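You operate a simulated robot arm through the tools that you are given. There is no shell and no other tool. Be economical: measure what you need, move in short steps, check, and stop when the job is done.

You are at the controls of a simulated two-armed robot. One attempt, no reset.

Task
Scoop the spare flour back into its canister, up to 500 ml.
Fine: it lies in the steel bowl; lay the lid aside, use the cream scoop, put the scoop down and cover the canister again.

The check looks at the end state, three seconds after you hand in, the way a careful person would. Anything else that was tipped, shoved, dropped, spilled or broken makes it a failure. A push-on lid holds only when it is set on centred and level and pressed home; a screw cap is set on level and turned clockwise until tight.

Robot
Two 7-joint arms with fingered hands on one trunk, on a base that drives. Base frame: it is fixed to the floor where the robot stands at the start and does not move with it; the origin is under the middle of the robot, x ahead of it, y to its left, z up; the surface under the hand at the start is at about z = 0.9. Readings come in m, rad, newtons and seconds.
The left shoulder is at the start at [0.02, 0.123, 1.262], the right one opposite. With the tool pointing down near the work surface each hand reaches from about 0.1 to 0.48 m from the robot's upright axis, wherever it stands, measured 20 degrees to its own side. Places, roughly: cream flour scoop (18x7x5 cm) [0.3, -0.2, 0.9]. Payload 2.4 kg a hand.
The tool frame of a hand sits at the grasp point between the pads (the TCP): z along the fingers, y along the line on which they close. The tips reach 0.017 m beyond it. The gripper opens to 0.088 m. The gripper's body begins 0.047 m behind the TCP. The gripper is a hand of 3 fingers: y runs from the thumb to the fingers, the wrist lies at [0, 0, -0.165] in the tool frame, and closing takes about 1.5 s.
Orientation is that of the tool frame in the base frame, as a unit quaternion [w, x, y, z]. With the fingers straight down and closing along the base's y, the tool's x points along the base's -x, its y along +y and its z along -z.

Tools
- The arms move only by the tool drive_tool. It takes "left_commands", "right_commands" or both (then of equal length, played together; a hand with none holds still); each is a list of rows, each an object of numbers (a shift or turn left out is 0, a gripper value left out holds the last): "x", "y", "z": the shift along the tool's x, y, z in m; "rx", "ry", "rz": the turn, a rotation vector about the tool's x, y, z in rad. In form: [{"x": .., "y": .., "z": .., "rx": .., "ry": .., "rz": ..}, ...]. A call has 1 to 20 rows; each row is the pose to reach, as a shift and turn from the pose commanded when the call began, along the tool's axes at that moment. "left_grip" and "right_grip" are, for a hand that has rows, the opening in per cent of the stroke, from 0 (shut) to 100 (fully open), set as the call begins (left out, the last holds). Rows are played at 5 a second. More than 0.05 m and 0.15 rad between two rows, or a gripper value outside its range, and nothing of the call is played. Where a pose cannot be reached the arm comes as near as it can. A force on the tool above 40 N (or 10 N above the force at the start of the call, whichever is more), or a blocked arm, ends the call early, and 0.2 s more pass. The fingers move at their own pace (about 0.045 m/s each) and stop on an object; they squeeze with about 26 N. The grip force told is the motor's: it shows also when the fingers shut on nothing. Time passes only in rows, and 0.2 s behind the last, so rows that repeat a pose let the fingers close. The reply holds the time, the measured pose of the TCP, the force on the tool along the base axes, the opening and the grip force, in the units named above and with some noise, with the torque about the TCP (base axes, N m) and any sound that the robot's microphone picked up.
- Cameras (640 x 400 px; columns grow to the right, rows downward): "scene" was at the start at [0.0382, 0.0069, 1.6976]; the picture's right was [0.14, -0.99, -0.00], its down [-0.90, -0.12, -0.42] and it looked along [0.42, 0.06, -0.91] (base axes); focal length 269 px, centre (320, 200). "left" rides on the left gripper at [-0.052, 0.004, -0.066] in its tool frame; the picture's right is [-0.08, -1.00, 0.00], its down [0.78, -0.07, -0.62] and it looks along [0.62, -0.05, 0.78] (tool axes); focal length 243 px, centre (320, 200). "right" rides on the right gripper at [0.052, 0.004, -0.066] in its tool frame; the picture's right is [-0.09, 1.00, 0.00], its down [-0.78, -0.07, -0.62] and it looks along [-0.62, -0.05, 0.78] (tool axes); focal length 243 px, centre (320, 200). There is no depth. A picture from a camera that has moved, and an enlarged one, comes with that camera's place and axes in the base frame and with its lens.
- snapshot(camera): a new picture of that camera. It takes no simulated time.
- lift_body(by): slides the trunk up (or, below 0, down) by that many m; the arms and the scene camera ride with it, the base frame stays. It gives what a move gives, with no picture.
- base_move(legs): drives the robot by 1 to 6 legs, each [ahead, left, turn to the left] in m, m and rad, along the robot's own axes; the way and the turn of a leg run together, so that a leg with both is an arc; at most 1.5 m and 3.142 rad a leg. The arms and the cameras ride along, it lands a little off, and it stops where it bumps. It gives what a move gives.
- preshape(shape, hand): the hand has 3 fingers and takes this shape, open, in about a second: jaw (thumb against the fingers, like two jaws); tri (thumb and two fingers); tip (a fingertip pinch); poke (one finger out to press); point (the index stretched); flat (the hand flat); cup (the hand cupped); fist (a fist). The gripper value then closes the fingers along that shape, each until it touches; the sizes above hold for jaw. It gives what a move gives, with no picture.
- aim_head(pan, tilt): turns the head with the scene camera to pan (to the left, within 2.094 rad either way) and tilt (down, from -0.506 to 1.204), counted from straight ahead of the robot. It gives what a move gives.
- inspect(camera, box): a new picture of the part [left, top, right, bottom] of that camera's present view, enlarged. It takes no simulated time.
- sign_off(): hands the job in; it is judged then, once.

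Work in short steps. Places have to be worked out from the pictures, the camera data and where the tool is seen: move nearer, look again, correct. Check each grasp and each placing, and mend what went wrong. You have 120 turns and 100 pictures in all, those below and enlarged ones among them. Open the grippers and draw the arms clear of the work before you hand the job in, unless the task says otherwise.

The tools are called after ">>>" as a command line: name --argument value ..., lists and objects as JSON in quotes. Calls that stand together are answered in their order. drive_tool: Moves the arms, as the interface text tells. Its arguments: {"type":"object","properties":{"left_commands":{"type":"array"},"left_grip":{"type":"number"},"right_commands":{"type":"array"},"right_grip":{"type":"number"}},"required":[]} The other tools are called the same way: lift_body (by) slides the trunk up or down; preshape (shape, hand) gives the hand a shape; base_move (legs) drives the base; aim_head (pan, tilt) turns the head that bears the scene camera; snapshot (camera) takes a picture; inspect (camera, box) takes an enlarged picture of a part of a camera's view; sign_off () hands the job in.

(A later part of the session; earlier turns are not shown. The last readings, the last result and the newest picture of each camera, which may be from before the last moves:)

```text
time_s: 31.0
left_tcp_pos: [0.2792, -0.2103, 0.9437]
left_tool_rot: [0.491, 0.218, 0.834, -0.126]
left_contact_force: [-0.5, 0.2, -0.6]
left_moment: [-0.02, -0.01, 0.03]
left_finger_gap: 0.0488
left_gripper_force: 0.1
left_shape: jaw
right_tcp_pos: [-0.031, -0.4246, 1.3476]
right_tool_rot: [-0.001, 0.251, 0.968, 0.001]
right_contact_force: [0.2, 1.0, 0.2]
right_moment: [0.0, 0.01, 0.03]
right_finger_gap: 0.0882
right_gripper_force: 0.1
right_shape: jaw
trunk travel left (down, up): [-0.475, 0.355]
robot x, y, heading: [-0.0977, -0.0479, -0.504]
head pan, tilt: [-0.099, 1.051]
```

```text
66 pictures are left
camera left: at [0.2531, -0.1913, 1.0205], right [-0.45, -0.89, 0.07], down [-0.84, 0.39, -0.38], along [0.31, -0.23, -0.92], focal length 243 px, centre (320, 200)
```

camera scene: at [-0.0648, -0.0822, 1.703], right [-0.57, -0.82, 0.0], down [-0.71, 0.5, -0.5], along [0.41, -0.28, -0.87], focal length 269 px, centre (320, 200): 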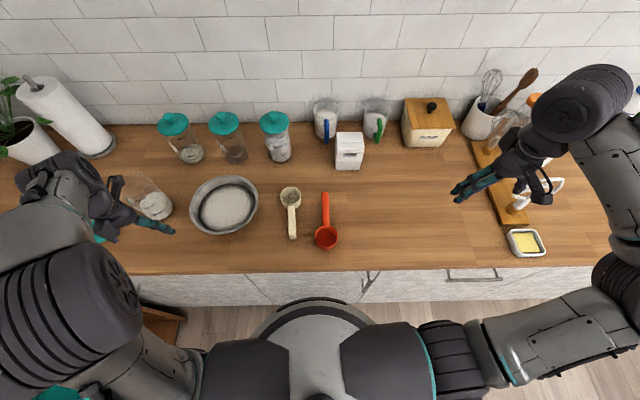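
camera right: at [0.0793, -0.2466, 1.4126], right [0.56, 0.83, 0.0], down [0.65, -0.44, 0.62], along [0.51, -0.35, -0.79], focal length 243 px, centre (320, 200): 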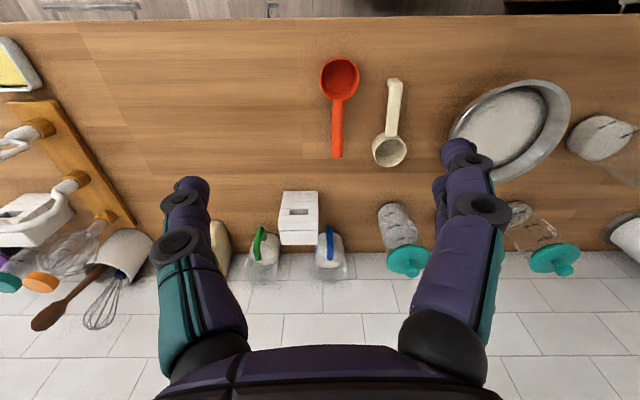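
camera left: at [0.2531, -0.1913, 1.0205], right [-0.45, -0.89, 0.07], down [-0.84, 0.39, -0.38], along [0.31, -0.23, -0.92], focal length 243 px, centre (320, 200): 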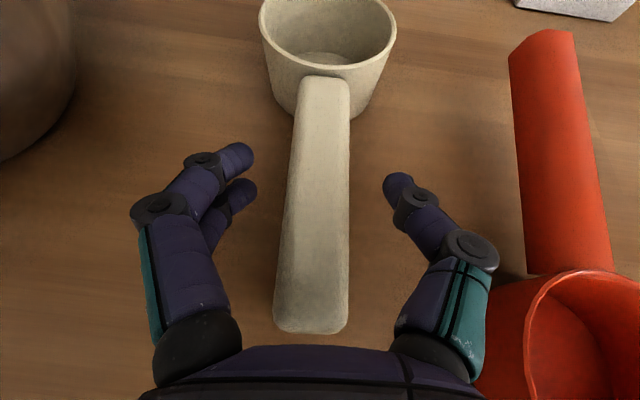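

The handle top is at about z 0.937. I go 9 mm further down and close on it.

>>> drive_tool --left_commands '[{"x": 0.004, "z": 0.002}, {"x": 0.008, "y": 0.001, "z": 0.0045}, {"x": 0.008, "y": 0.001, "z": 0.0045}]'

>>> drive_tool --left_commands '[{"z": 0}, {"z": 0}, {"z": 0}, {"z": 0}, {"z": 0}, {"z": 0}, {"z": 0}]' --left_grip 0

>>> snapshot --camera "left"

```text
time_s: 31.8
left_tcp_pos: [0.2824, -0.209, 0.9372]
left_tool_rot: [0.491, 0.216, 0.834, -0.126]
left_contact_force: [0.0, -0.9, -0.2]
left_moment: [0.0, 0.05, -0.01]
left_finger_gap: 0.0487
left_gripper_force: 0.0
left_shape: jaw
right_tcp_pos: [-0.0305, -0.4237, 1.3466]
right_tool_rot: [0.0, 0.251, 0.968, 0.0]
right_contact_force: [-0.4, 0.4, 0.3]
right_moment: [-0.01, -0.01, -0.02]
right_finger_gap: 0.0878
right_gripper_force: 0.0
right_shape: jaw
trunk travel left (down, up): [-0.475, 0.355]
robot x, y, heading: [-0.1021, -0.0495, -0.506]
head pan, tilt: [-0.099, 1.051]
```

```text
time_s: 33.4
left_tcp_pos: [0.2815, -0.2096, 0.9356]
left_tool_rot: [0.491, 0.217, 0.834, -0.127]
left_contact_force: [-0.3, -0.2, 1.2]
left_moment: [-0.09, -0.09, -0.03]
left_finger_gap: 0.0165
left_gripper_force: 26.3
left_shape: jaw
right_tcp_pos: [-0.03, -0.4239, 1.3475]
right_tool_rot: [-0.001, 0.25, 0.968, 0.0]
right_contact_force: [0.3, 0.8, -0.3]
right_moment: [-0.01, -0.01, 0.01]
right_finger_gap: 0.0877
right_gripper_force: 0.1
right_shape: jaw
trunk travel left (down, up): [-0.475, 0.355]
robot x, y, heading: [-0.0992, -0.0501, -0.51]
head pan, tilt: [-0.099, 1.051]
```

```text
65 pictures are left
camera left: at [0.2552, -0.19, 1.013], right [-0.45, -0.89, 0.07], down [-0.84, 0.39, -0.38], along [0.31, -0.23, -0.92], focal length 243 px, centre (320, 200)
```

left: 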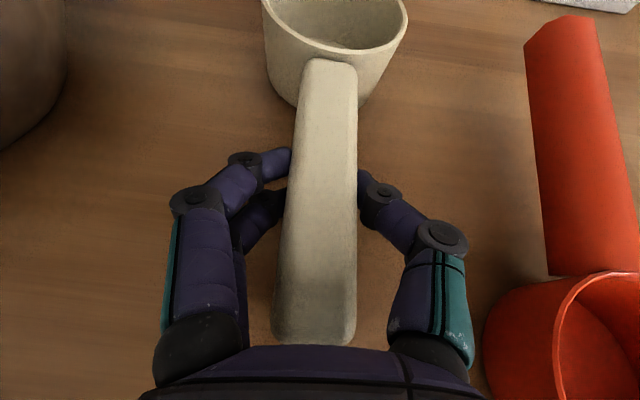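

Gripped at 16.5 mm. I lift straight up and check the scoop comes level.

>>> drive_tool --left_commands '[{"x": -0.017, "z": -0.01}, {"x": -0.043, "z": -0.025}, {"x": -0.078, "z": -0.045}, {"x": -0.113, "z": -0.065}, {"x": -0.147, "z": -0.085}]'

>>> snapshot --camera "left"

>>> snapshot --camera "scene"

```text
time_s: 34.6
left_tcp_pos: [0.2765, -0.2082, 1.1059]
left_tool_rot: [0.491, 0.218, 0.834, -0.127]
left_contact_force: [-0.2, -0.7, 0.3]
left_moment: [-0.01, 0.01, 0.0]
left_finger_gap: 0.0132
left_gripper_force: 26.9
left_shape: jaw
right_tcp_pos: [-0.0314, -0.4231, 1.3473]
right_tool_rot: [0.0, 0.25, 0.968, 0.0]
right_contact_force: [-0.3, -0.2, -0.1]
right_moment: [0.03, -0.01, 0.03]
right_finger_gap: 0.088
right_gripper_force: 0.0
right_shape: jaw
trunk travel left (down, up): [-0.475, 0.355]
robot x, y, heading: [-0.1013, -0.0518, -0.509]
head pan, tilt: [-0.099, 1.051]
```

```text
64 pictures are left
camera left: at [0.2501, -0.1896, 1.1834], right [-0.45, -0.89, 0.07], down [-0.84, 0.39, -0.38], along [0.31, -0.23, -0.92], focal length 243 px, centre (320, 200)
```

left: 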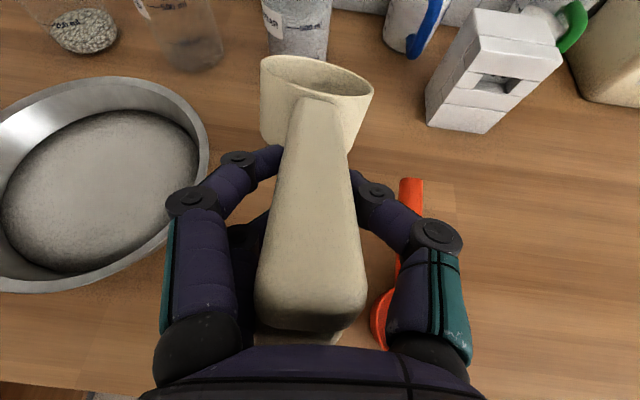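

```text
63 pictures are left
camera scene: at [-0.064, -0.081, 1.703], right [-0.57, -0.82, 0.0], down [-0.71, 0.49, -0.5], along [0.41, -0.28, -0.87], focal length 269 px, centre (320, 200)
```

scene: 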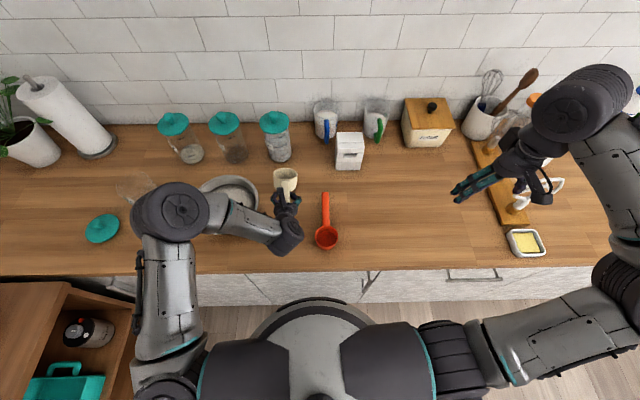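

The scoop tipped nose-down in the grip because the pads held only the handle's top edge. I set it back down gently and will regrip lower and nearer the cup.

>>> drive_tool --left_commands '[{"x": 0.035, "z": 0.02}, {"x": 0.069, "z": 0.04}, {"x": 0.09, "z": 0.052}, {"x": 0.1, "z": 0.0575}, {"x": 0.11, "z": 0.063}, {"x": 0.12, "z": 0.069}, {"x": 0.13, "z": 0.075}, {"x": 0.14, "z": 0.081}, {"x": 0.147, "z": 0.085}]'

>>> snapshot --camera "left"

```text
time_s: 36.6
left_tcp_pos: [0.2813, -0.2086, 0.9368]
left_tool_rot: [0.492, 0.217, 0.834, -0.127]
left_contact_force: [-2.1, 1.3, 5.6]
left_moment: [-0.4, -0.47, -0.03]
left_finger_gap: 0.0144
left_gripper_force: 26.1
left_shape: jaw
right_tcp_pos: [-0.0306, -0.4244, 1.3474]
right_tool_rot: [-0.001, 0.25, 0.968, 0.001]
right_contact_force: [-0.1, -0.5, -0.1]
right_moment: [0.02, -0.01, 0.0]
right_finger_gap: 0.0878
right_gripper_force: 0.0
right_shape: jaw
trunk travel left (down, up): [-0.475, 0.355]
robot x, y, heading: [-0.0976, -0.0517, -0.508]
head pan, tilt: [-0.099, 1.051]
```

```text
62 pictures are left
camera left: at [0.2546, -0.1899, 1.0139], right [-0.45, -0.89, 0.07], down [-0.84, 0.39, -0.38], along [0.31, -0.23, -0.92], focal length 243 px, centre (320, 200)
```

left: 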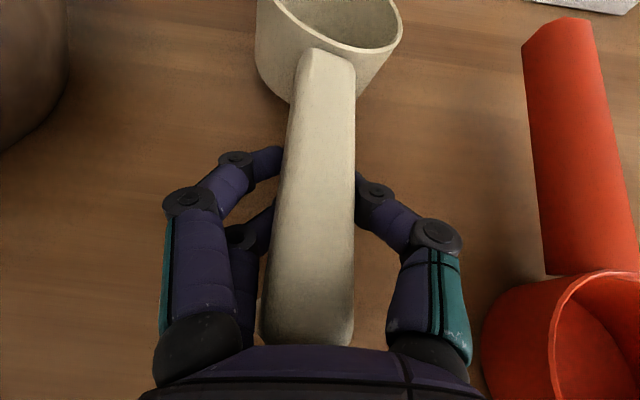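

>>> drive_tool --left_commands '[{"z": 0}, {"z": 0}, {"z": 0}, {"z": 0}]' --left_grip 55

>>> drive_tool --left_commands '[{"x": -0.006, "z": 0.01}, {"x": -0.0124, "z": 0.0217}, {"x": -0.007, "z": 0.025}, {"x": -0.001, "z": 0.0282}, {"x": -0.001, "z": 0.0282}]'

>>> snapshot --camera "left"

```text
time_s: 37.6
left_tcp_pos: [0.2821, -0.2088, 0.9366]
left_tool_rot: [0.491, 0.217, 0.834, -0.126]
left_contact_force: [-0.4, 0.1, -0.2]
left_moment: [-0.03, 0.0, 0.0]
left_finger_gap: 0.0478
left_gripper_force: 0.0
left_shape: jaw
right_tcp_pos: [-0.031, -0.4238, 1.3481]
right_tool_rot: [-0.001, 0.25, 0.968, 0.001]
right_contact_force: [-0.1, -0.1, 0.6]
right_moment: [0.01, 0.03, 0.02]
right_finger_gap: 0.0879
right_gripper_force: 0.0
right_shape: jaw
trunk travel left (down, up): [-0.475, 0.355]
robot x, y, heading: [-0.0986, -0.0528, -0.507]
head pan, tilt: [-0.099, 1.051]
```

```text
time_s: 38.8
left_tcp_pos: [0.3051, -0.2218, 0.9282]
left_tool_rot: [0.499, 0.214, 0.83, -0.127]
left_contact_force: [-2.4, 5.4, 23.6]
left_moment: [0.75, 0.9, -0.07]
left_finger_gap: 0.048
left_gripper_force: 0.1
left_shape: jaw
right_tcp_pos: [-0.034, -0.4224, 1.3479]
right_tool_rot: [0.0, 0.25, 0.968, 0.0]
right_contact_force: [0.3, 0.1, 0.0]
right_moment: [-0.01, 0.01, -0.01]
right_finger_gap: 0.0878
right_gripper_force: 0.0
right_shape: jaw
trunk travel left (down, up): [-0.475, 0.355]
robot x, y, heading: [-0.0996, -0.0513, -0.508]
head pan, tilt: [-0.099, 1.051]
stopped in row 5 (left hand): the force on the tool passed its limit at 44 N (the readings are from after the stop); the commanded pose is now the measured one
```

```text
61 pictures are left
camera left: at [0.2787, -0.2022, 1.0048], right [-0.45, -0.89, 0.07], down [-0.83, 0.38, -0.4], along [0.33, -0.24, -0.91], focal length 243 px, centre (320, 200)
```

left: 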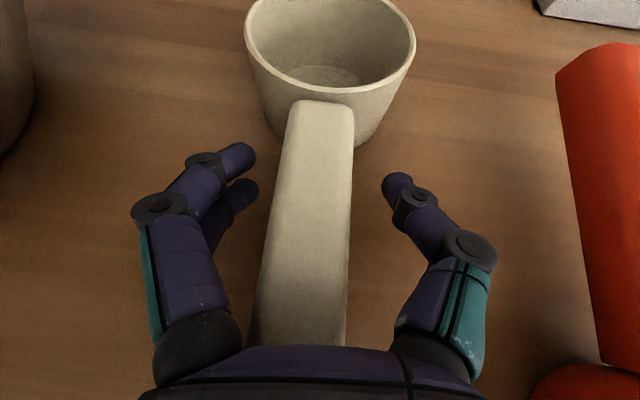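

The palm pressed on the handle's rear end. I rise 2 cm and reduce the forward tilt to about 40°, then go down again.

>>> drive_tool --left_commands '[{"x": -0.0175, "z": -0.0095}, {"x": -0.0175, "z": -0.0095, "ry": 0.13}, {"x": -0.0175, "z": -0.0095, "ry": 0.26}, {"x": -0.0175, "z": -0.0095, "ry": 0.385}, {"x": -0.0175, "z": -0.0095, "ry": 0.385}]'

>>> snapshot --camera "left"

```text
time_s: 40.0
left_tcp_pos: [0.3073, -0.2224, 0.9452]
left_tool_rot: [0.327, 0.236, 0.912, -0.083]
left_contact_force: [-0.1, -0.8, -0.7]
left_moment: [0.01, 0.02, -0.01]
left_finger_gap: 0.048
left_gripper_force: 0.1
left_shape: jaw
right_tcp_pos: [-0.0311, -0.4243, 1.3465]
right_tool_rot: [-0.001, 0.25, 0.968, 0.001]
right_contact_force: [0.6, 0.2, -0.2]
right_moment: [0.03, 0.0, -0.02]
right_finger_gap: 0.088
right_gripper_force: 0.1
right_shape: jaw
trunk travel left (down, up): [-0.475, 0.355]
robot x, y, heading: [-0.0981, -0.0497, -0.504]
head pan, tilt: [-0.099, 1.051]
```

```text
60 pictures are left
camera left: at [0.3074, -0.2181, 1.0292], right [-0.42, -0.9, 0.05], down [-0.91, 0.42, -0.02], along [-0.01, -0.05, -1.0], focal length 243 px, centre (320, 200)
```

left: 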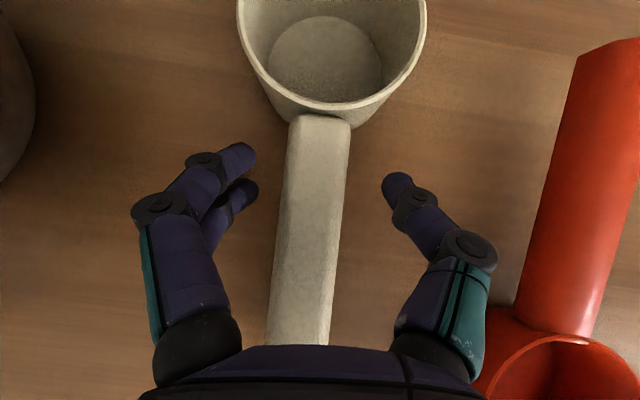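

>>> drive_tool --left_commands '[{"x": 0.005, "z": 0.006}, {"x": 0.009, "z": 0.0115}, {"x": 0.0135, "z": 0.0165}, {"x": 0.0135, "z": 0.0165}]'

>>> drive_tool --left_commands '[{"z": 0}, {"z": 0}, {"z": 0}, {"z": 0}, {"z": 0}, {"z": 0}, {"z": 0}]' --left_grip 0

>>> drive_tool --left_commands '[{"x": -0.0095, "z": -0.0116}, {"x": -0.025, "z": -0.031}, {"x": -0.05, "z": -0.062}, {"x": -0.075, "z": -0.093}, {"x": -0.095, "z": -0.116}]'

>>> snapshot --camera "left"

```text
time_s: 41.0
left_tcp_pos: [0.3065, -0.2216, 0.9233]
left_tool_rot: [0.328, 0.235, 0.911, -0.083]
left_contact_force: [-0.6, 0.2, 0.3]
left_moment: [0.0, 0.0, 0.0]
left_finger_gap: 0.048
left_gripper_force: 0.0
left_shape: jaw
right_tcp_pos: [-0.0303, -0.4236, 1.3473]
right_tool_rot: [-0.001, 0.25, 0.968, 0.0]
right_contact_force: [-1.0, 0.0, -0.2]
right_moment: [-0.02, 0.0, -0.03]
right_finger_gap: 0.0878
right_gripper_force: 0.0
right_shape: jaw
trunk travel left (down, up): [-0.475, 0.355]
robot x, y, heading: [-0.0985, -0.0511, -0.507]
head pan, tilt: [-0.099, 1.051]
```

```text
time_s: 42.6
left_tcp_pos: [0.3063, -0.2215, 0.9226]
left_tool_rot: [0.327, 0.236, 0.911, -0.083]
left_contact_force: [-0.8, -1.0, 0.0]
left_moment: [-0.04, -0.02, 0.02]
left_finger_gap: 0.0
left_gripper_force: 26.2
left_shape: jaw
right_tcp_pos: [-0.0293, -0.425, 1.3469]
right_tool_rot: [-0.001, 0.251, 0.968, 0.0]
right_contact_force: [0.9, 0.3, 0.5]
right_moment: [-0.03, 0.0, 0.02]
right_finger_gap: 0.0877
right_gripper_force: 0.1
right_shape: jaw
trunk travel left (down, up): [-0.475, 0.355]
robot x, y, heading: [-0.0993, -0.0503, -0.503]
head pan, tilt: [-0.099, 1.051]
```

```text
time_s: 43.8
left_tcp_pos: [0.3062, -0.2217, 1.0751]
left_tool_rot: [0.327, 0.236, 0.911, -0.083]
left_contact_force: [0.6, -0.2, -0.6]
left_moment: [0.02, -0.02, 0.0]
left_finger_gap: 0.0
left_gripper_force: 25.8
left_shape: jaw
right_tcp_pos: [-0.0318, -0.4233, 1.3468]
right_tool_rot: [-0.002, 0.25, 0.968, 0.001]
right_contact_force: [0.3, 0.2, 0.1]
right_moment: [0.01, 0.0, -0.01]
right_finger_gap: 0.0879
right_gripper_force: 0.1
right_shape: jaw
trunk travel left (down, up): [-0.475, 0.355]
robot x, y, heading: [-0.0933, -0.0461, -0.508]
head pan, tilt: [-0.099, 1.051]
```

```text
59 pictures are left
camera left: at [0.3061, -0.218, 1.1585], right [-0.42, -0.9, 0.05], down [-0.91, 0.42, -0.02], along [-0.01, -0.05, -1.0], focal length 243 px, centre (320, 200)
```

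left: 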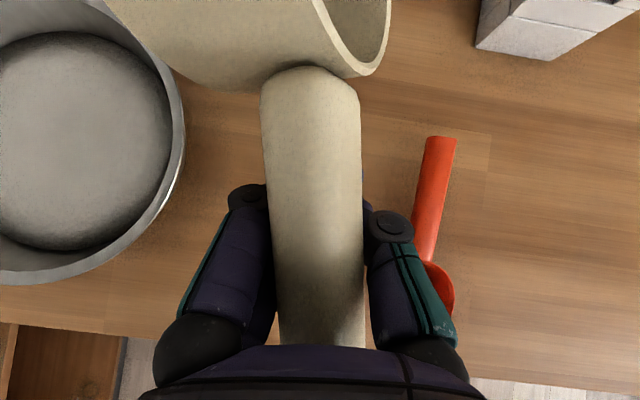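

The fingers closed under the handle: the handle is higher than I judged, and the scoop now rides on the fingers, rolled on its side. I lower it carefully toward the counter so nothing drops.

>>> drive_tool --left_commands '[{"x": 0.013, "z": 0.0155}, {"x": 0.025, "z": 0.031}, {"x": 0.038, "z": 0.0465}, {"x": 0.05, "z": 0.062}]'

>>> snapshot --camera "left"

>>> inspect --camera "scene" --box '[230, 150, 350, 260]'

>>> inspect --camera "right" --box '[400, 0, 640, 170]'

```text
time_s: 44.8
left_tcp_pos: [0.3058, -0.2224, 0.9958]
left_tool_rot: [0.328, 0.236, 0.911, -0.083]
left_contact_force: [-0.8, -0.1, 0.0]
left_moment: [-0.01, 0.01, 0.0]
left_finger_gap: 0.0
left_gripper_force: 25.8
left_shape: jaw
right_tcp_pos: [-0.0303, -0.424, 1.3462]
right_tool_rot: [-0.002, 0.251, 0.968, 0.001]
right_contact_force: [-0.1, 0.2, 0.5]
right_moment: [-0.05, 0.0, 0.03]
right_finger_gap: 0.088
right_gripper_force: 0.0
right_shape: jaw
trunk travel left (down, up): [-0.475, 0.355]
robot x, y, heading: [-0.098, -0.0508, -0.504]
head pan, tilt: [-0.099, 1.051]
```

```text
58 pictures are left
camera left: at [0.307, -0.2185, 1.0789], right [-0.42, -0.9, 0.05], down [-0.91, 0.42, -0.02], along [-0.01, -0.05, -1.0], focal length 243 px, centre (320, 200)
```

left: 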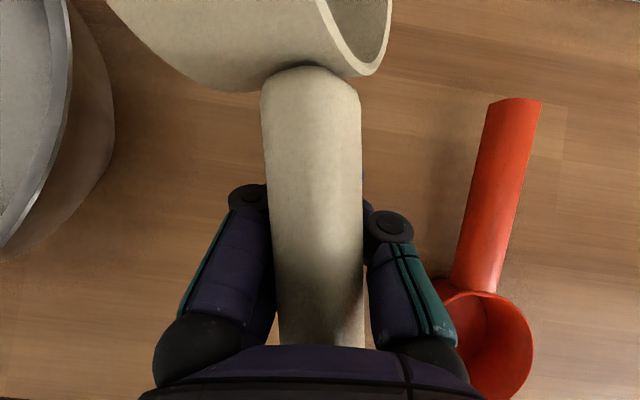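

```text
3.64 times, centred on (290, 205) of scene
camera zoom: at [-0.0635, -0.0813, 1.703], right [-0.57, -0.82, 0.0], down [-0.71, 0.49, -0.5], along [0.41, -0.28, -0.87], focal length 977 px, centre (429, 182)
```

zoom: 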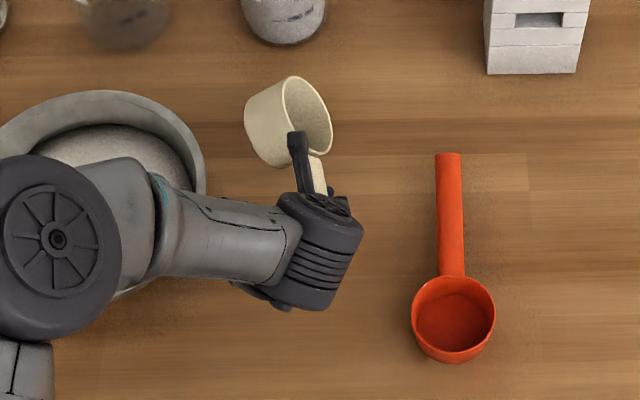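

```text
2.35 times, centred on (520, 85) of right
camera zoom: at [-0.0729, -0.3959, 1.4125], right [0.56, 0.83, 0.0], down [0.65, -0.44, 0.62], along [0.51, -0.34, -0.79], focal length 571 px, centre (-151, 471)
```

zoom: 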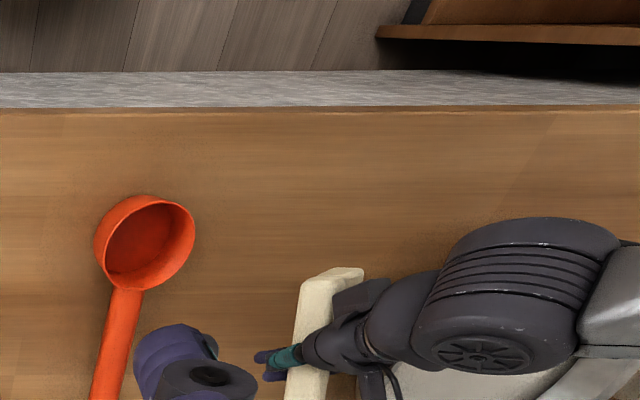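

It is caged in the hand, lying on its side. I lower to just above the counter, open, and let the handle settle between the fingers.

>>> drive_tool --left_commands '[{"x": 0.013, "z": 0.0155}, {"x": 0.025, "z": 0.031}, {"x": 0.037, "z": 0.045}, {"x": 0.044, "z": 0.054}, {"x": 0.044, "z": 0.054}]'

>>> drive_tool --left_commands '[{"z": 0}, {"z": 0}, {"z": 0}, {"z": 0}, {"z": 0}]' --left_grip 50

>>> snapshot --camera "left"

>>> inspect --camera "scene" --box '[230, 150, 350, 260]'

```text
time_s: 46.0
left_tcp_pos: [0.3053, -0.2228, 0.9247]
left_tool_rot: [0.327, 0.236, 0.911, -0.083]
left_contact_force: [0.4, 0.4, -1.3]
left_moment: [-0.01, 0.04, -0.01]
left_finger_gap: 0.0
left_gripper_force: 26.0
left_shape: jaw
right_tcp_pos: [-0.0305, -0.4228, 1.3476]
right_tool_rot: [0.0, 0.251, 0.968, 0.0]
right_contact_force: [-0.1, 0.3, -0.1]
right_moment: [0.01, 0.03, -0.02]
right_finger_gap: 0.0881
right_gripper_force: 0.0
right_shape: jaw
trunk travel left (down, up): [-0.475, 0.355]
robot x, y, heading: [-0.1007, -0.0534, -0.505]
head pan, tilt: [-0.099, 1.051]
```

```text
time_s: 47.2
left_tcp_pos: [0.307, -0.2222, 0.9261]
left_tool_rot: [0.328, 0.235, 0.911, -0.083]
left_contact_force: [0.0, 0.6, 0.0]
left_moment: [0.0, 0.01, 0.04]
left_finger_gap: 0.0438
left_gripper_force: 0.0
left_shape: jaw
right_tcp_pos: [-0.0312, -0.4238, 1.3468]
right_tool_rot: [-0.001, 0.25, 0.968, 0.0]
right_contact_force: [-0.1, -0.1, -0.2]
right_moment: [-0.02, 0.0, -0.01]
right_finger_gap: 0.0876
right_gripper_force: 0.1
right_shape: jaw
trunk travel left (down, up): [-0.475, 0.355]
robot x, y, heading: [-0.0986, -0.0512, -0.504]
head pan, tilt: [-0.099, 1.051]
```

```text
55 pictures are left
camera left: at [0.3074, -0.218, 1.0095], right [-0.42, -0.9, 0.05], down [-0.91, 0.42, -0.02], along [-0.01, -0.05, -1.0], focal length 243 px, centre (320, 200)
```

left: 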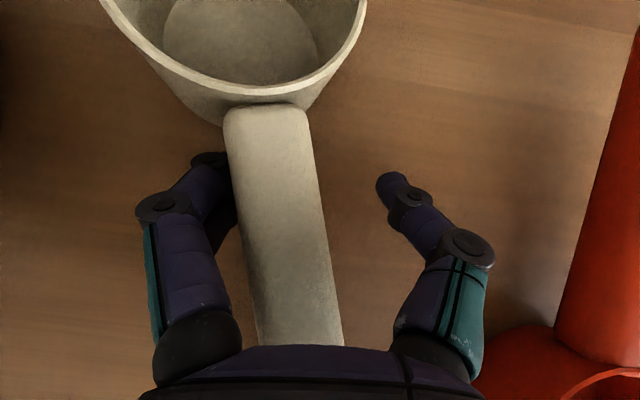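

```text
3.64 times, centred on (290, 205) of scene
camera zoom: at [-0.0637, -0.0812, 1.703], right [-0.57, -0.82, 0.0], down [-0.71, 0.49, -0.5], along [0.41, -0.28, -0.87], focal length 977 px, centre (429, 182)
```

zoom: 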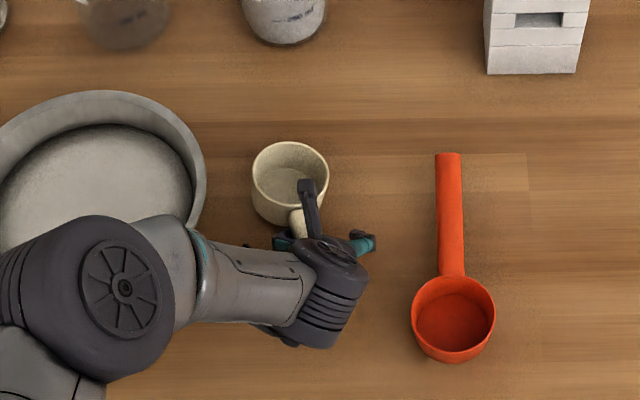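

The scoop righted itself upright, yawed a bit left. The handle must lie at z≈0.935–0.95, so I raise the hand to z≈0.949, shift left 12 mm, and yaw 13° to align before gripping.

>>> drive_tool --left_commands '[{"x": -0.0075, "z": -0.01}, {"x": -0.0075, "z": -0.024}, {"x": -0.0075, "y": 0.012, "z": -0.024}, {"x": -0.0075, "y": 0.012, "z": -0.024, "rx": -0.075, "rz": -0.091}, {"x": -0.0075, "y": 0.012, "z": -0.024, "rx": -0.149, "rz": -0.182}, {"x": -0.0075, "y": 0.012, "z": -0.024, "rx": -0.149, "rz": -0.182}]'

>>> snapshot --camera "left"

```text
time_s: 48.6
left_tcp_pos: [0.3052, -0.2076, 0.949]
left_tool_rot: [0.335, 0.126, 0.933, -0.045]
left_contact_force: [0.0, 0.1, 0.5]
left_moment: [0.01, 0.02, 0.02]
left_finger_gap: 0.0439
left_gripper_force: 0.0
left_shape: jaw
right_tcp_pos: [-0.0308, -0.4242, 1.3468]
right_tool_rot: [-0.001, 0.252, 0.968, 0.0]
right_contact_force: [-0.3, -0.1, -1.1]
right_moment: [-0.01, 0.04, -0.02]
right_finger_gap: 0.0878
right_gripper_force: 0.0
right_shape: jaw
trunk travel left (down, up): [-0.475, 0.355]
robot x, y, heading: [-0.0987, -0.0535, -0.509]
head pan, tilt: [-0.099, 1.051]
```

```text
53 pictures are left
camera left: at [0.3037, -0.2042, 1.0321], right [-0.2, -0.98, 0.05], down [-0.98, 0.2, -0.02], along [0.01, -0.05, -1.0], focal length 243 px, centre (320, 200)
```

left: 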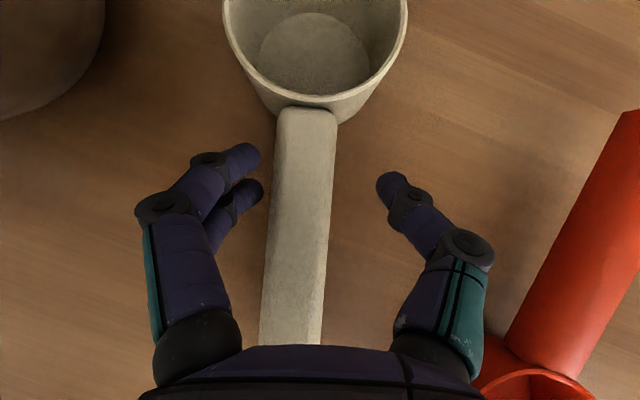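

The handle is aligned now. Its top is near z≈0.94; I shift 5 mm left, tilt the hand to ~57° so the palm sits just above the handle as a stop, go to z≈0.938, and close.

>>> drive_tool --left_commands '[{"y": 0.005}, {"y": 0.005, "ry": -0.15}, {"y": 0.005, "ry": -0.3}, {"x": 0.0035, "y": 0.005, "z": 0.0045, "ry": -0.3}, {"x": 0.007, "y": 0.005, "z": 0.0085, "ry": -0.3}, {"x": 0.007, "y": 0.005, "z": 0.0085, "ry": -0.3}]'

>>> drive_tool --left_commands '[{"z": 0}, {"z": 0}, {"z": 0}, {"z": 0}, {"z": 0}, {"z": 0}, {"z": 0}]' --left_grip 0

>>> snapshot --camera "left"

```text
time_s: 50.0
left_tcp_pos: [0.3047, -0.2029, 0.9384]
left_tool_rot: [0.472, 0.119, 0.871, -0.063]
left_contact_force: [-0.7, -0.3, 0.7]
left_moment: [-0.02, 0.04, 0.01]
left_finger_gap: 0.0438
left_gripper_force: 0.0
left_shape: jaw
right_tcp_pos: [-0.0299, -0.424, 1.3473]
right_tool_rot: [-0.001, 0.25, 0.968, 0.0]
right_contact_force: [0.4, -0.2, -0.4]
right_moment: [0.01, 0.01, 0.0]
right_finger_gap: 0.0878
right_gripper_force: 0.1
right_shape: jaw
trunk travel left (down, up): [-0.475, 0.355]
robot x, y, heading: [-0.1003, -0.0531, -0.508]
head pan, tilt: [-0.099, 1.051]
```

```text
time_s: 51.6
left_tcp_pos: [0.3055, -0.2031, 0.9379]
left_tool_rot: [0.471, 0.119, 0.872, -0.063]
left_contact_force: [0.2, -0.5, 0.3]
left_moment: [-0.01, -0.02, 0.03]
left_finger_gap: 0.0183
left_gripper_force: 25.7
left_shape: jaw
right_tcp_pos: [-0.0308, -0.4249, 1.3466]
right_tool_rot: [-0.002, 0.251, 0.968, 0.0]
right_contact_force: [-0.6, -1.0, 0.0]
right_moment: [0.02, -0.02, 0.01]
right_finger_gap: 0.0879
right_gripper_force: 0.0
right_shape: jaw
trunk travel left (down, up): [-0.475, 0.355]
robot x, y, heading: [-0.0981, -0.0518, -0.5]
head pan, tilt: [-0.099, 1.051]
```

```text
52 pictures are left
camera left: at [0.2808, -0.1922, 1.0175], right [-0.22, -0.97, 0.07], down [-0.93, 0.19, -0.31], along [0.29, -0.13, -0.95], focal length 243 px, centre (320, 200)
```

left: 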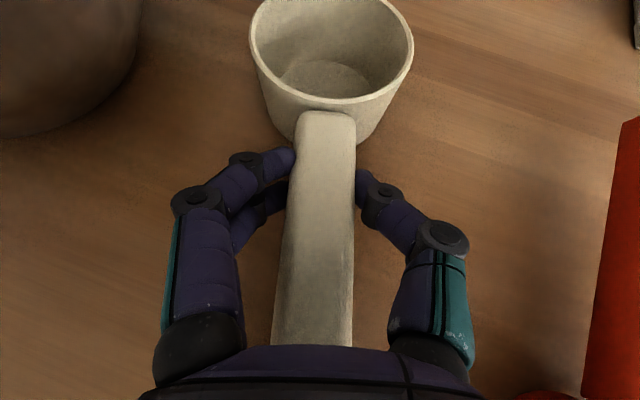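

Gap 18 mm near the cup — a better grip. I lift and check.

>>> drive_tool --left_commands '[{"x": -0.008, "z": -0.0055}, {"x": -0.025, "z": -0.0167}, {"x": -0.05, "z": -0.033}, {"x": -0.083, "z": -0.055}, {"x": -0.108, "z": -0.072}]'

>>> snapshot --camera "left"

```text
time_s: 52.8
left_tcp_pos: [0.3047, -0.2015, 1.0671]
left_tool_rot: [0.472, 0.119, 0.871, -0.064]
left_contact_force: [0.3, 0.1, -0.9]
left_moment: [-0.02, -0.03, 0.01]
left_finger_gap: 0.0181
left_gripper_force: 26.4
left_shape: jaw
right_tcp_pos: [-0.031, -0.4241, 1.3471]
right_tool_rot: [-0.001, 0.25, 0.968, 0.0]
right_contact_force: [-0.9, -0.1, 0.4]
right_moment: [-0.02, 0.0, 0.0]
right_finger_gap: 0.0879
right_gripper_force: 0.0
right_shape: jaw
trunk travel left (down, up): [-0.475, 0.355]
robot x, y, heading: [-0.0989, -0.0544, -0.507]
head pan, tilt: [-0.099, 1.051]
```

```text
51 pictures are left
camera left: at [0.2793, -0.1902, 1.1472], right [-0.22, -0.97, 0.07], down [-0.93, 0.19, -0.31], along [0.29, -0.13, -0.95], focal length 243 px, centre (320, 200)
```

left: 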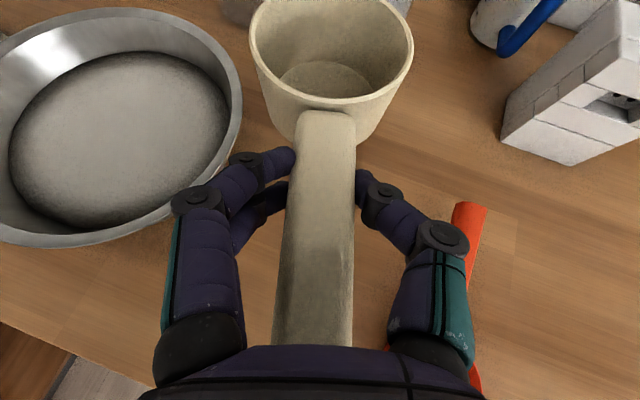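

The scoop is held firmly and level. I raise it slightly and drive the base back to the bowl/jar position.

>>> drive_tool --left_commands '[{"x": -0.025, "z": -0.0167}, {"x": -0.05, "z": -0.033}]'

>>> base_move --legs '[[0.06, 0.21, 0]]'

>>> snapshot --camera "scene"

>>> snapshot --camera "left"

```text
time_s: 53.4
left_tcp_pos: [0.3043, -0.2043, 1.1288]
left_tool_rot: [0.471, 0.118, 0.872, -0.063]
left_contact_force: [0.4, -0.4, -1.2]
left_moment: [0.02, 0.02, 0.05]
left_finger_gap: 0.018
left_gripper_force: 26.2
left_shape: jaw
right_tcp_pos: [-0.0308, -0.4242, 1.3485]
right_tool_rot: [-0.001, 0.25, 0.968, 0.0]
right_contact_force: [0.0, 1.1, 0.3]
right_moment: [-0.01, 0.04, 0.03]
right_finger_gap: 0.0881
right_gripper_force: 0.0
right_shape: jaw
trunk travel left (down, up): [-0.475, 0.355]
robot x, y, heading: [-0.0984, -0.0523, -0.509]
head pan, tilt: [-0.099, 1.051]
```

```text
time_s: 55.0
left_tcp_pos: [0.458, -0.0582, 1.1281]
left_tool_rot: [0.47, 0.123, 0.871, -0.066]
left_contact_force: [0.2, 0.0, -1.1]
left_moment: [0.0, 0.0, 0.01]
left_finger_gap: 0.018
left_gripper_force: 25.8
left_shape: jaw
right_tcp_pos: [0.1208, -0.2748, 1.3482]
right_tool_rot: [-0.001, 0.255, 0.967, 0.001]
right_contact_force: [0.8, 0.1, 0.0]
right_moment: [0.0, 0.01, 0.0]
right_finger_gap: 0.0881
right_gripper_force: 0.0
right_shape: jaw
trunk travel left (down, up): [-0.475, 0.355]
robot x, y, heading: [0.0527, 0.0962, -0.518]
head pan, tilt: [-0.099, 1.051]
```

```text
50 pictures are left
camera scene: at [0.0908, 0.0678, 1.703], right [-0.58, -0.82, 0.0], down [-0.71, 0.5, -0.5], along [0.41, -0.29, -0.87], focal length 269 px, centre (320, 200)
```

scene: 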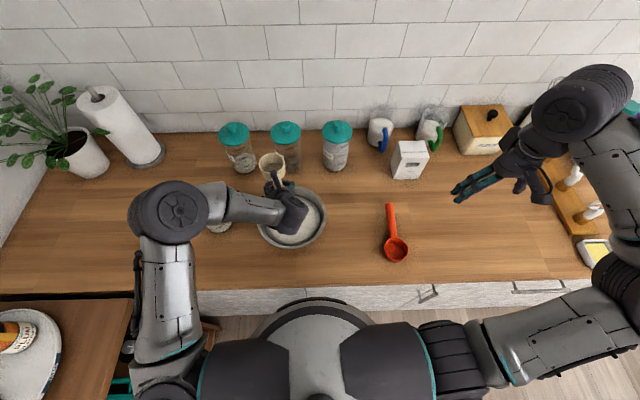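

```text
49 pictures are left
camera left: at [0.4334, -0.0474, 1.2069], right [-0.23, -0.97, 0.07], down [-0.93, 0.2, -0.31], along [0.29, -0.14, -0.95], focal length 243 px, centre (320, 200)
```

left: 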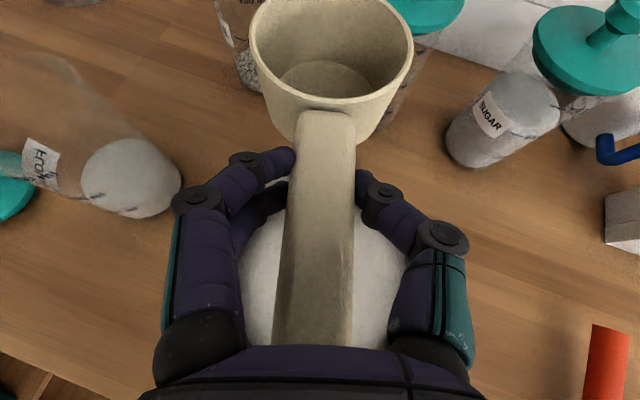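

Bowl is right below. I bring the scoop back over the near half of the bowl, pitching nose-down 75° while staying above the rim.

>>> drive_tool --left_commands '[{"x": 0.009, "y": -0.002, "z": -0.002, "ry": 0.14}, {"x": 0.018, "y": -0.005, "z": -0.004, "ry": 0.28}, {"x": 0.027, "y": -0.007, "z": -0.006, "ry": 0.42}, {"x": 0.036, "y": -0.01, "z": -0.008, "ry": 0.56}, {"x": 0.045, "y": -0.012, "z": -0.01, "ry": 0.7}, {"x": 0.054, "y": -0.014, "z": -0.012, "ry": 0.84}, {"x": 0.063, "y": -0.016, "z": -0.014, "ry": 0.98}, {"x": 0.072, "y": -0.018, "z": -0.016, "ry": 1.12}, {"x": 0.081, "y": -0.02, "z": -0.017, "ry": 1.24}, {"x": 0.0814, "y": -0.0207, "z": -0.0169, "ry": 1.31}, {"x": 0.0814, "y": -0.0207, "z": -0.0169, "ry": 1.31}]'

>>> inspect --camera "scene" --box '[220, 150, 360, 260]'

>>> snapshot --camera "left"

```text
time_s: 57.4
left_tcp_pos: [0.3938, -0.0636, 1.0683]
left_tool_rot: [-0.158, 0.137, 0.978, 0.023]
left_contact_force: [0.4, -0.5, -0.7]
left_moment: [-0.02, -0.01, 0.01]
left_finger_gap: 0.0178
left_gripper_force: 25.9
left_shape: jaw
right_tcp_pos: [0.1182, -0.2761, 1.3471]
right_tool_rot: [-0.001, 0.254, 0.967, 0.001]
right_contact_force: [-0.6, -0.4, -0.6]
right_moment: [-0.06, 0.03, -0.01]
right_finger_gap: 0.0877
right_gripper_force: 0.1
right_shape: jaw
trunk travel left (down, up): [-0.475, 0.355]
robot x, y, heading: [0.0524, 0.0952, -0.513]
head pan, tilt: [-0.099, 1.051]
```

```text
3.64 times, centred on (290, 205) of scene
camera zoom: at [0.0897, 0.0668, 1.703], right [-0.58, -0.82, 0.0], down [-0.71, 0.5, -0.5], along [0.41, -0.29, -0.87], focal length 977 px, centre (429, 182)
```

zoom: 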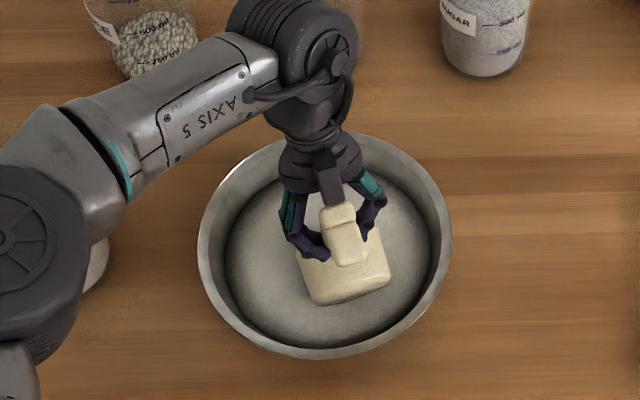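

```text
47 pictures are left
camera left: at [0.4626, -0.0784, 1.1139], right [-0.2, -0.98, -0.03], down [-0.54, 0.09, 0.84], along [-0.82, 0.18, -0.55], focal length 243 px, centre (320, 200)
```

left: 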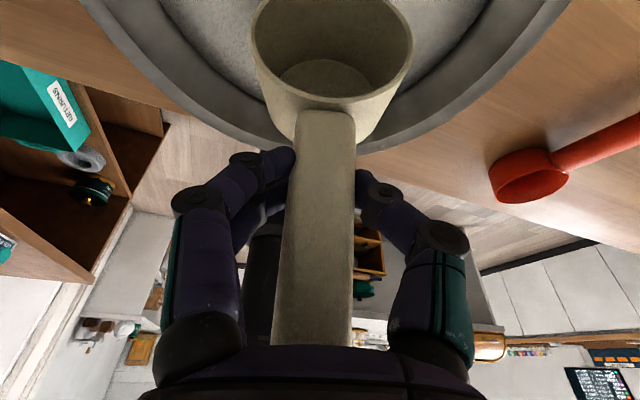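

Nose-down pose reached over the near half of the bowl. I lower into the flour with force watching.

>>> drive_tool --left_commands '[{"x": -0.006, "z": 0.019}, {"x": -0.011, "z": 0.034}, {"x": -0.014, "z": 0.044}, {"x": -0.0165, "z": 0.05}, {"x": -0.0185, "z": 0.056}]'

>>> inspect --camera "scene" --box '[240, 170, 340, 250]'

```text
time_s: 58.6
left_tcp_pos: [0.394, -0.0631, 1.0128]
left_tool_rot: [-0.156, 0.138, 0.978, 0.022]
left_contact_force: [0.5, 0.9, 12.4]
left_moment: [0.06, 0.04, 0.01]
left_finger_gap: 0.0183
left_gripper_force: 26.0
left_shape: jaw
right_tcp_pos: [0.1184, -0.2756, 1.3474]
right_tool_rot: [-0.001, 0.254, 0.967, 0.001]
right_contact_force: [-0.5, -0.4, -0.7]
right_moment: [-0.03, 0.02, -0.02]
right_finger_gap: 0.0877
right_gripper_force: 0.1
right_shape: jaw
trunk travel left (down, up): [-0.475, 0.355]
robot x, y, heading: [0.054, 0.0971, -0.518]
head pan, tilt: [-0.099, 1.051]
```

```text
5.00 times, centred on (290, 210) of scene
camera zoom: at [0.0883, 0.0675, 1.7032], right [-0.58, -0.82, 0.0], down [-0.71, 0.5, -0.5], along [0.41, -0.29, -0.87], focal length 1344 px, centre (470, 150)
```

zoom: 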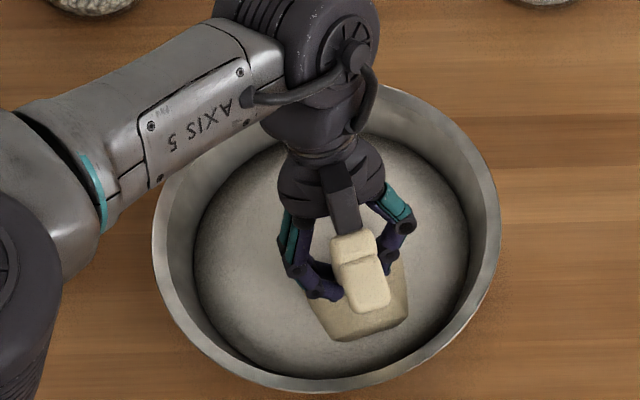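

The cup is on the bowl floor (12 N). I sweep forward ~5.5 cm through the flour, slightly lifted.

>>> drive_tool --left_commands '[{"x": -0.012, "z": -0.006}, {"x": -0.025, "z": -0.011}, {"x": -0.038, "z": -0.0155}, {"x": -0.051, "z": -0.0195}]'

>>> inspect --camera "scene" --box '[240, 170, 340, 250]'

```text
time_s: 59.6
left_tcp_pos: [0.4273, -0.0659, 1.0187]
left_tool_rot: [-0.158, 0.138, 0.978, 0.023]
left_contact_force: [-0.6, -0.2, -1.8]
left_moment: [-0.01, 0.02, 0.01]
left_finger_gap: 0.0183
left_gripper_force: 25.5
left_shape: jaw
left hand out of reach, approached as far as the arm can: row 3, 4
right_tcp_pos: [0.1193, -0.2755, 1.3463]
right_tool_rot: [-0.001, 0.255, 0.967, 0.001]
right_contact_force: [-0.2, -0.2, -0.6]
right_moment: [0.02, -0.02, -0.03]
right_finger_gap: 0.0878
right_gripper_force: 0.0
right_shape: jaw
trunk travel left (down, up): [-0.475, 0.355]
robot x, y, heading: [0.0566, 0.0973, -0.515]
head pan, tilt: [-0.099, 1.051]
```

```text
5.00 times, centred on (290, 210) of scene
camera zoom: at [0.0897, 0.0667, 1.703], right [-0.58, -0.82, 0.0], down [-0.71, 0.5, -0.5], along [0.41, -0.29, -0.87], focal length 1344 px, centre (470, 150)
```

zoom: 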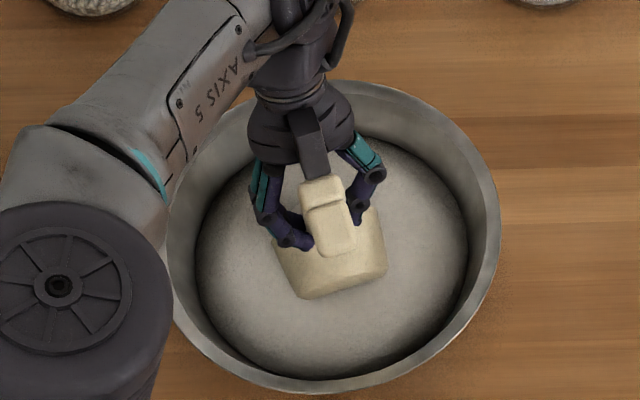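

Reach limited the sweep to 3.3 cm; fine. Now I rotate the cup level about its lip while lifting.

>>> drive_tool --left_commands '[{"x": 0.0119, "z": 0.0069, "ry": -0.147}, {"x": 0.0214, "z": 0.0101, "ry": -0.293}, {"x": 0.0319, "z": 0.0105, "ry": -0.44}, {"x": 0.0421, "z": 0.0075, "ry": -0.586}, {"x": 0.0496, "z": 0.0027, "ry": -0.733}, {"x": 0.0567, "z": -0.0044, "ry": -0.88}, {"x": 0.0632, "z": -0.0128, "ry": -1.026}, {"x": 0.0678, "z": -0.0218, "ry": -1.173}, {"x": 0.0704, "z": -0.0314, "ry": -1.32}, {"x": 0.0712, "z": -0.0354, "ry": -1.38}, {"x": 0.0712, "z": -0.0354, "ry": -1.38}]'

>>> snapshot --camera "left"

>>> inspect --camera "scene" --box '[220, 150, 360, 260]'

```text
time_s: 62.0
left_tcp_pos: [0.3742, -0.0493, 1.0748]
left_tool_rot: [0.503, 0.12, 0.853, -0.07]
left_contact_force: [0.7, 0.2, -2.2]
left_moment: [0.0, 0.01, -0.02]
left_finger_gap: 0.0182
left_gripper_force: 25.9
left_shape: jaw
right_tcp_pos: [0.1194, -0.2752, 1.3478]
right_tool_rot: [-0.001, 0.255, 0.967, 0.0]
right_contact_force: [0.8, 0.2, 0.3]
right_moment: [-0.02, -0.03, 0.0]
right_finger_gap: 0.088
right_gripper_force: 0.1
right_shape: jaw
trunk travel left (down, up): [-0.475, 0.355]
robot x, y, heading: [0.0548, 0.0926, -0.522]
head pan, tilt: [-0.099, 1.051]
```

```text
44 pictures are left
camera left: at [0.3439, -0.0371, 1.1512], right [-0.23, -0.97, 0.07], down [-0.91, 0.19, -0.38], along [0.35, -0.15, -0.92], focal length 243 px, centre (320, 200)
```

left: 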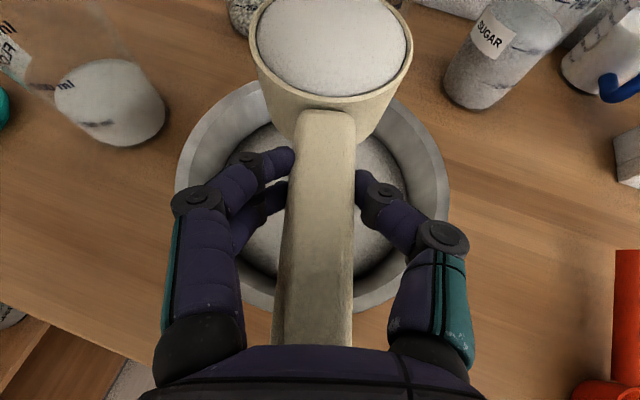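

```text
3.64 times, centred on (290, 205) of scene
camera zoom: at [0.0897, 0.0667, 1.703], right [-0.58, -0.82, 0.0], down [-0.71, 0.5, -0.5], along [0.41, -0.29, -0.87], focal length 977 px, centre (429, 182)
```

zoom: 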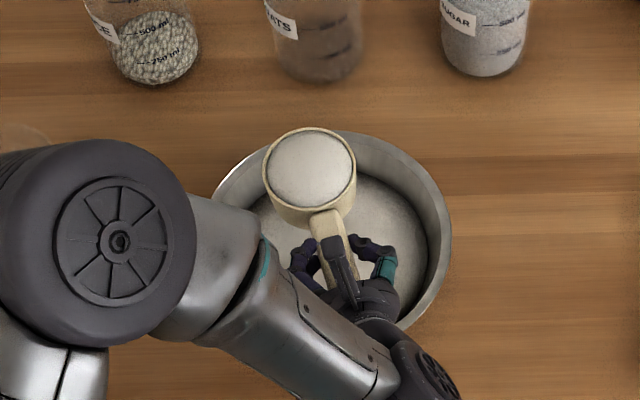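

The scoop is filled level. Before pouring I check the jar's level against its marks from this lower camera.

>>> inspect --camera "left" --box '[0, 0, 180, 160]'

```text
2.50 times, centred on (90, 80) of left
camera zoom: at [0.3439, -0.0371, 1.1512], right [-0.23, -0.97, 0.07], down [-0.91, 0.19, -0.38], along [0.35, -0.15, -0.92], focal length 606 px, centre (895, 500)
```

zoom: 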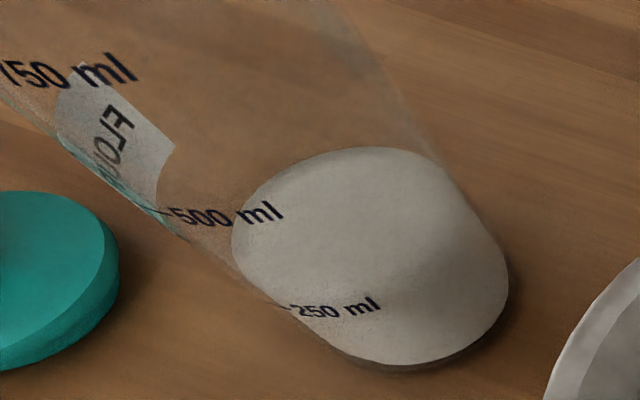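

Reading against the marks, the jar is at ≈355 ml, so one scoop (~125 ml) fits below 500. I raise the scoop and carry it level to beside the jar mouth.

>>> drive_tool --left_commands '[{"x": -0.015, "z": -0.0085}, {"x": -0.03, "z": -0.017}, {"x": -0.0435, "z": -0.0247}, {"x": -0.047, "y": 0.013, "z": -0.018}, {"x": -0.052, "y": 0.032, "z": -0.0085}, {"x": -0.058, "y": 0.055, "z": 0.002}, {"x": -0.064, "y": 0.078, "z": 0.0135}, {"x": -0.07, "y": 0.1, "z": 0.024}, {"x": -0.076, "y": 0.122, "z": 0.035}, {"x": -0.082, "y": 0.144, "z": 0.0455}, {"x": -0.088, "y": 0.164, "z": 0.055}, {"x": -0.092, "y": 0.176, "z": 0.061}, {"x": -0.0935, "y": 0.18, "z": 0.0631}, {"x": -0.0935, "y": 0.18, "z": 0.0631}]'

>>> snapshot --camera "left"

>>> snapshot --camera "scene"

```text
time_s: 65.0
left_tcp_pos: [0.5199, 0.0958, 1.1241]
left_tool_rot: [0.502, 0.119, 0.854, -0.069]
left_contact_force: [-0.8, -0.5, -1.4]
left_moment: [0.0, 0.01, -0.01]
left_finger_gap: 0.0177
left_gripper_force: 25.8
left_shape: jaw
right_tcp_pos: [0.1209, -0.2765, 1.3462]
right_tool_rot: [-0.001, 0.255, 0.967, 0.0]
right_contact_force: [0.6, 0.1, -0.3]
right_moment: [-0.01, -0.01, -0.01]
right_finger_gap: 0.0879
right_gripper_force: 0.0
right_shape: jaw
trunk travel left (down, up): [-0.475, 0.355]
robot x, y, heading: [0.0545, 0.0976, -0.512]
head pan, tilt: [-0.099, 1.051]
```

```text
41 pictures are left
camera left: at [0.4899, 0.1083, 1.2011], right [-0.23, -0.97, 0.07], down [-0.91, 0.19, -0.38], along [0.35, -0.15, -0.92], focal length 243 px, centre (320, 200)
```

left: 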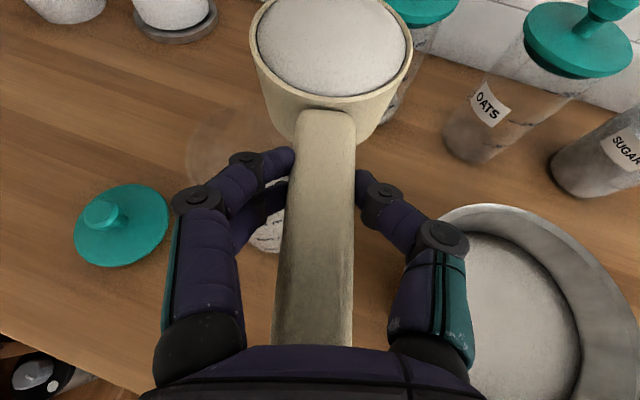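

```text
40 pictures are left
camera scene: at [0.0898, 0.0669, 1.703], right [-0.58, -0.82, 0.0], down [-0.71, 0.5, -0.5], along [0.41, -0.29, -0.87], focal length 269 px, centre (320, 200)
```

scene: 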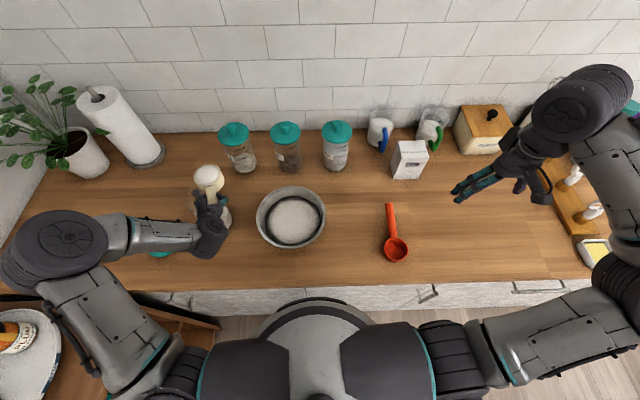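

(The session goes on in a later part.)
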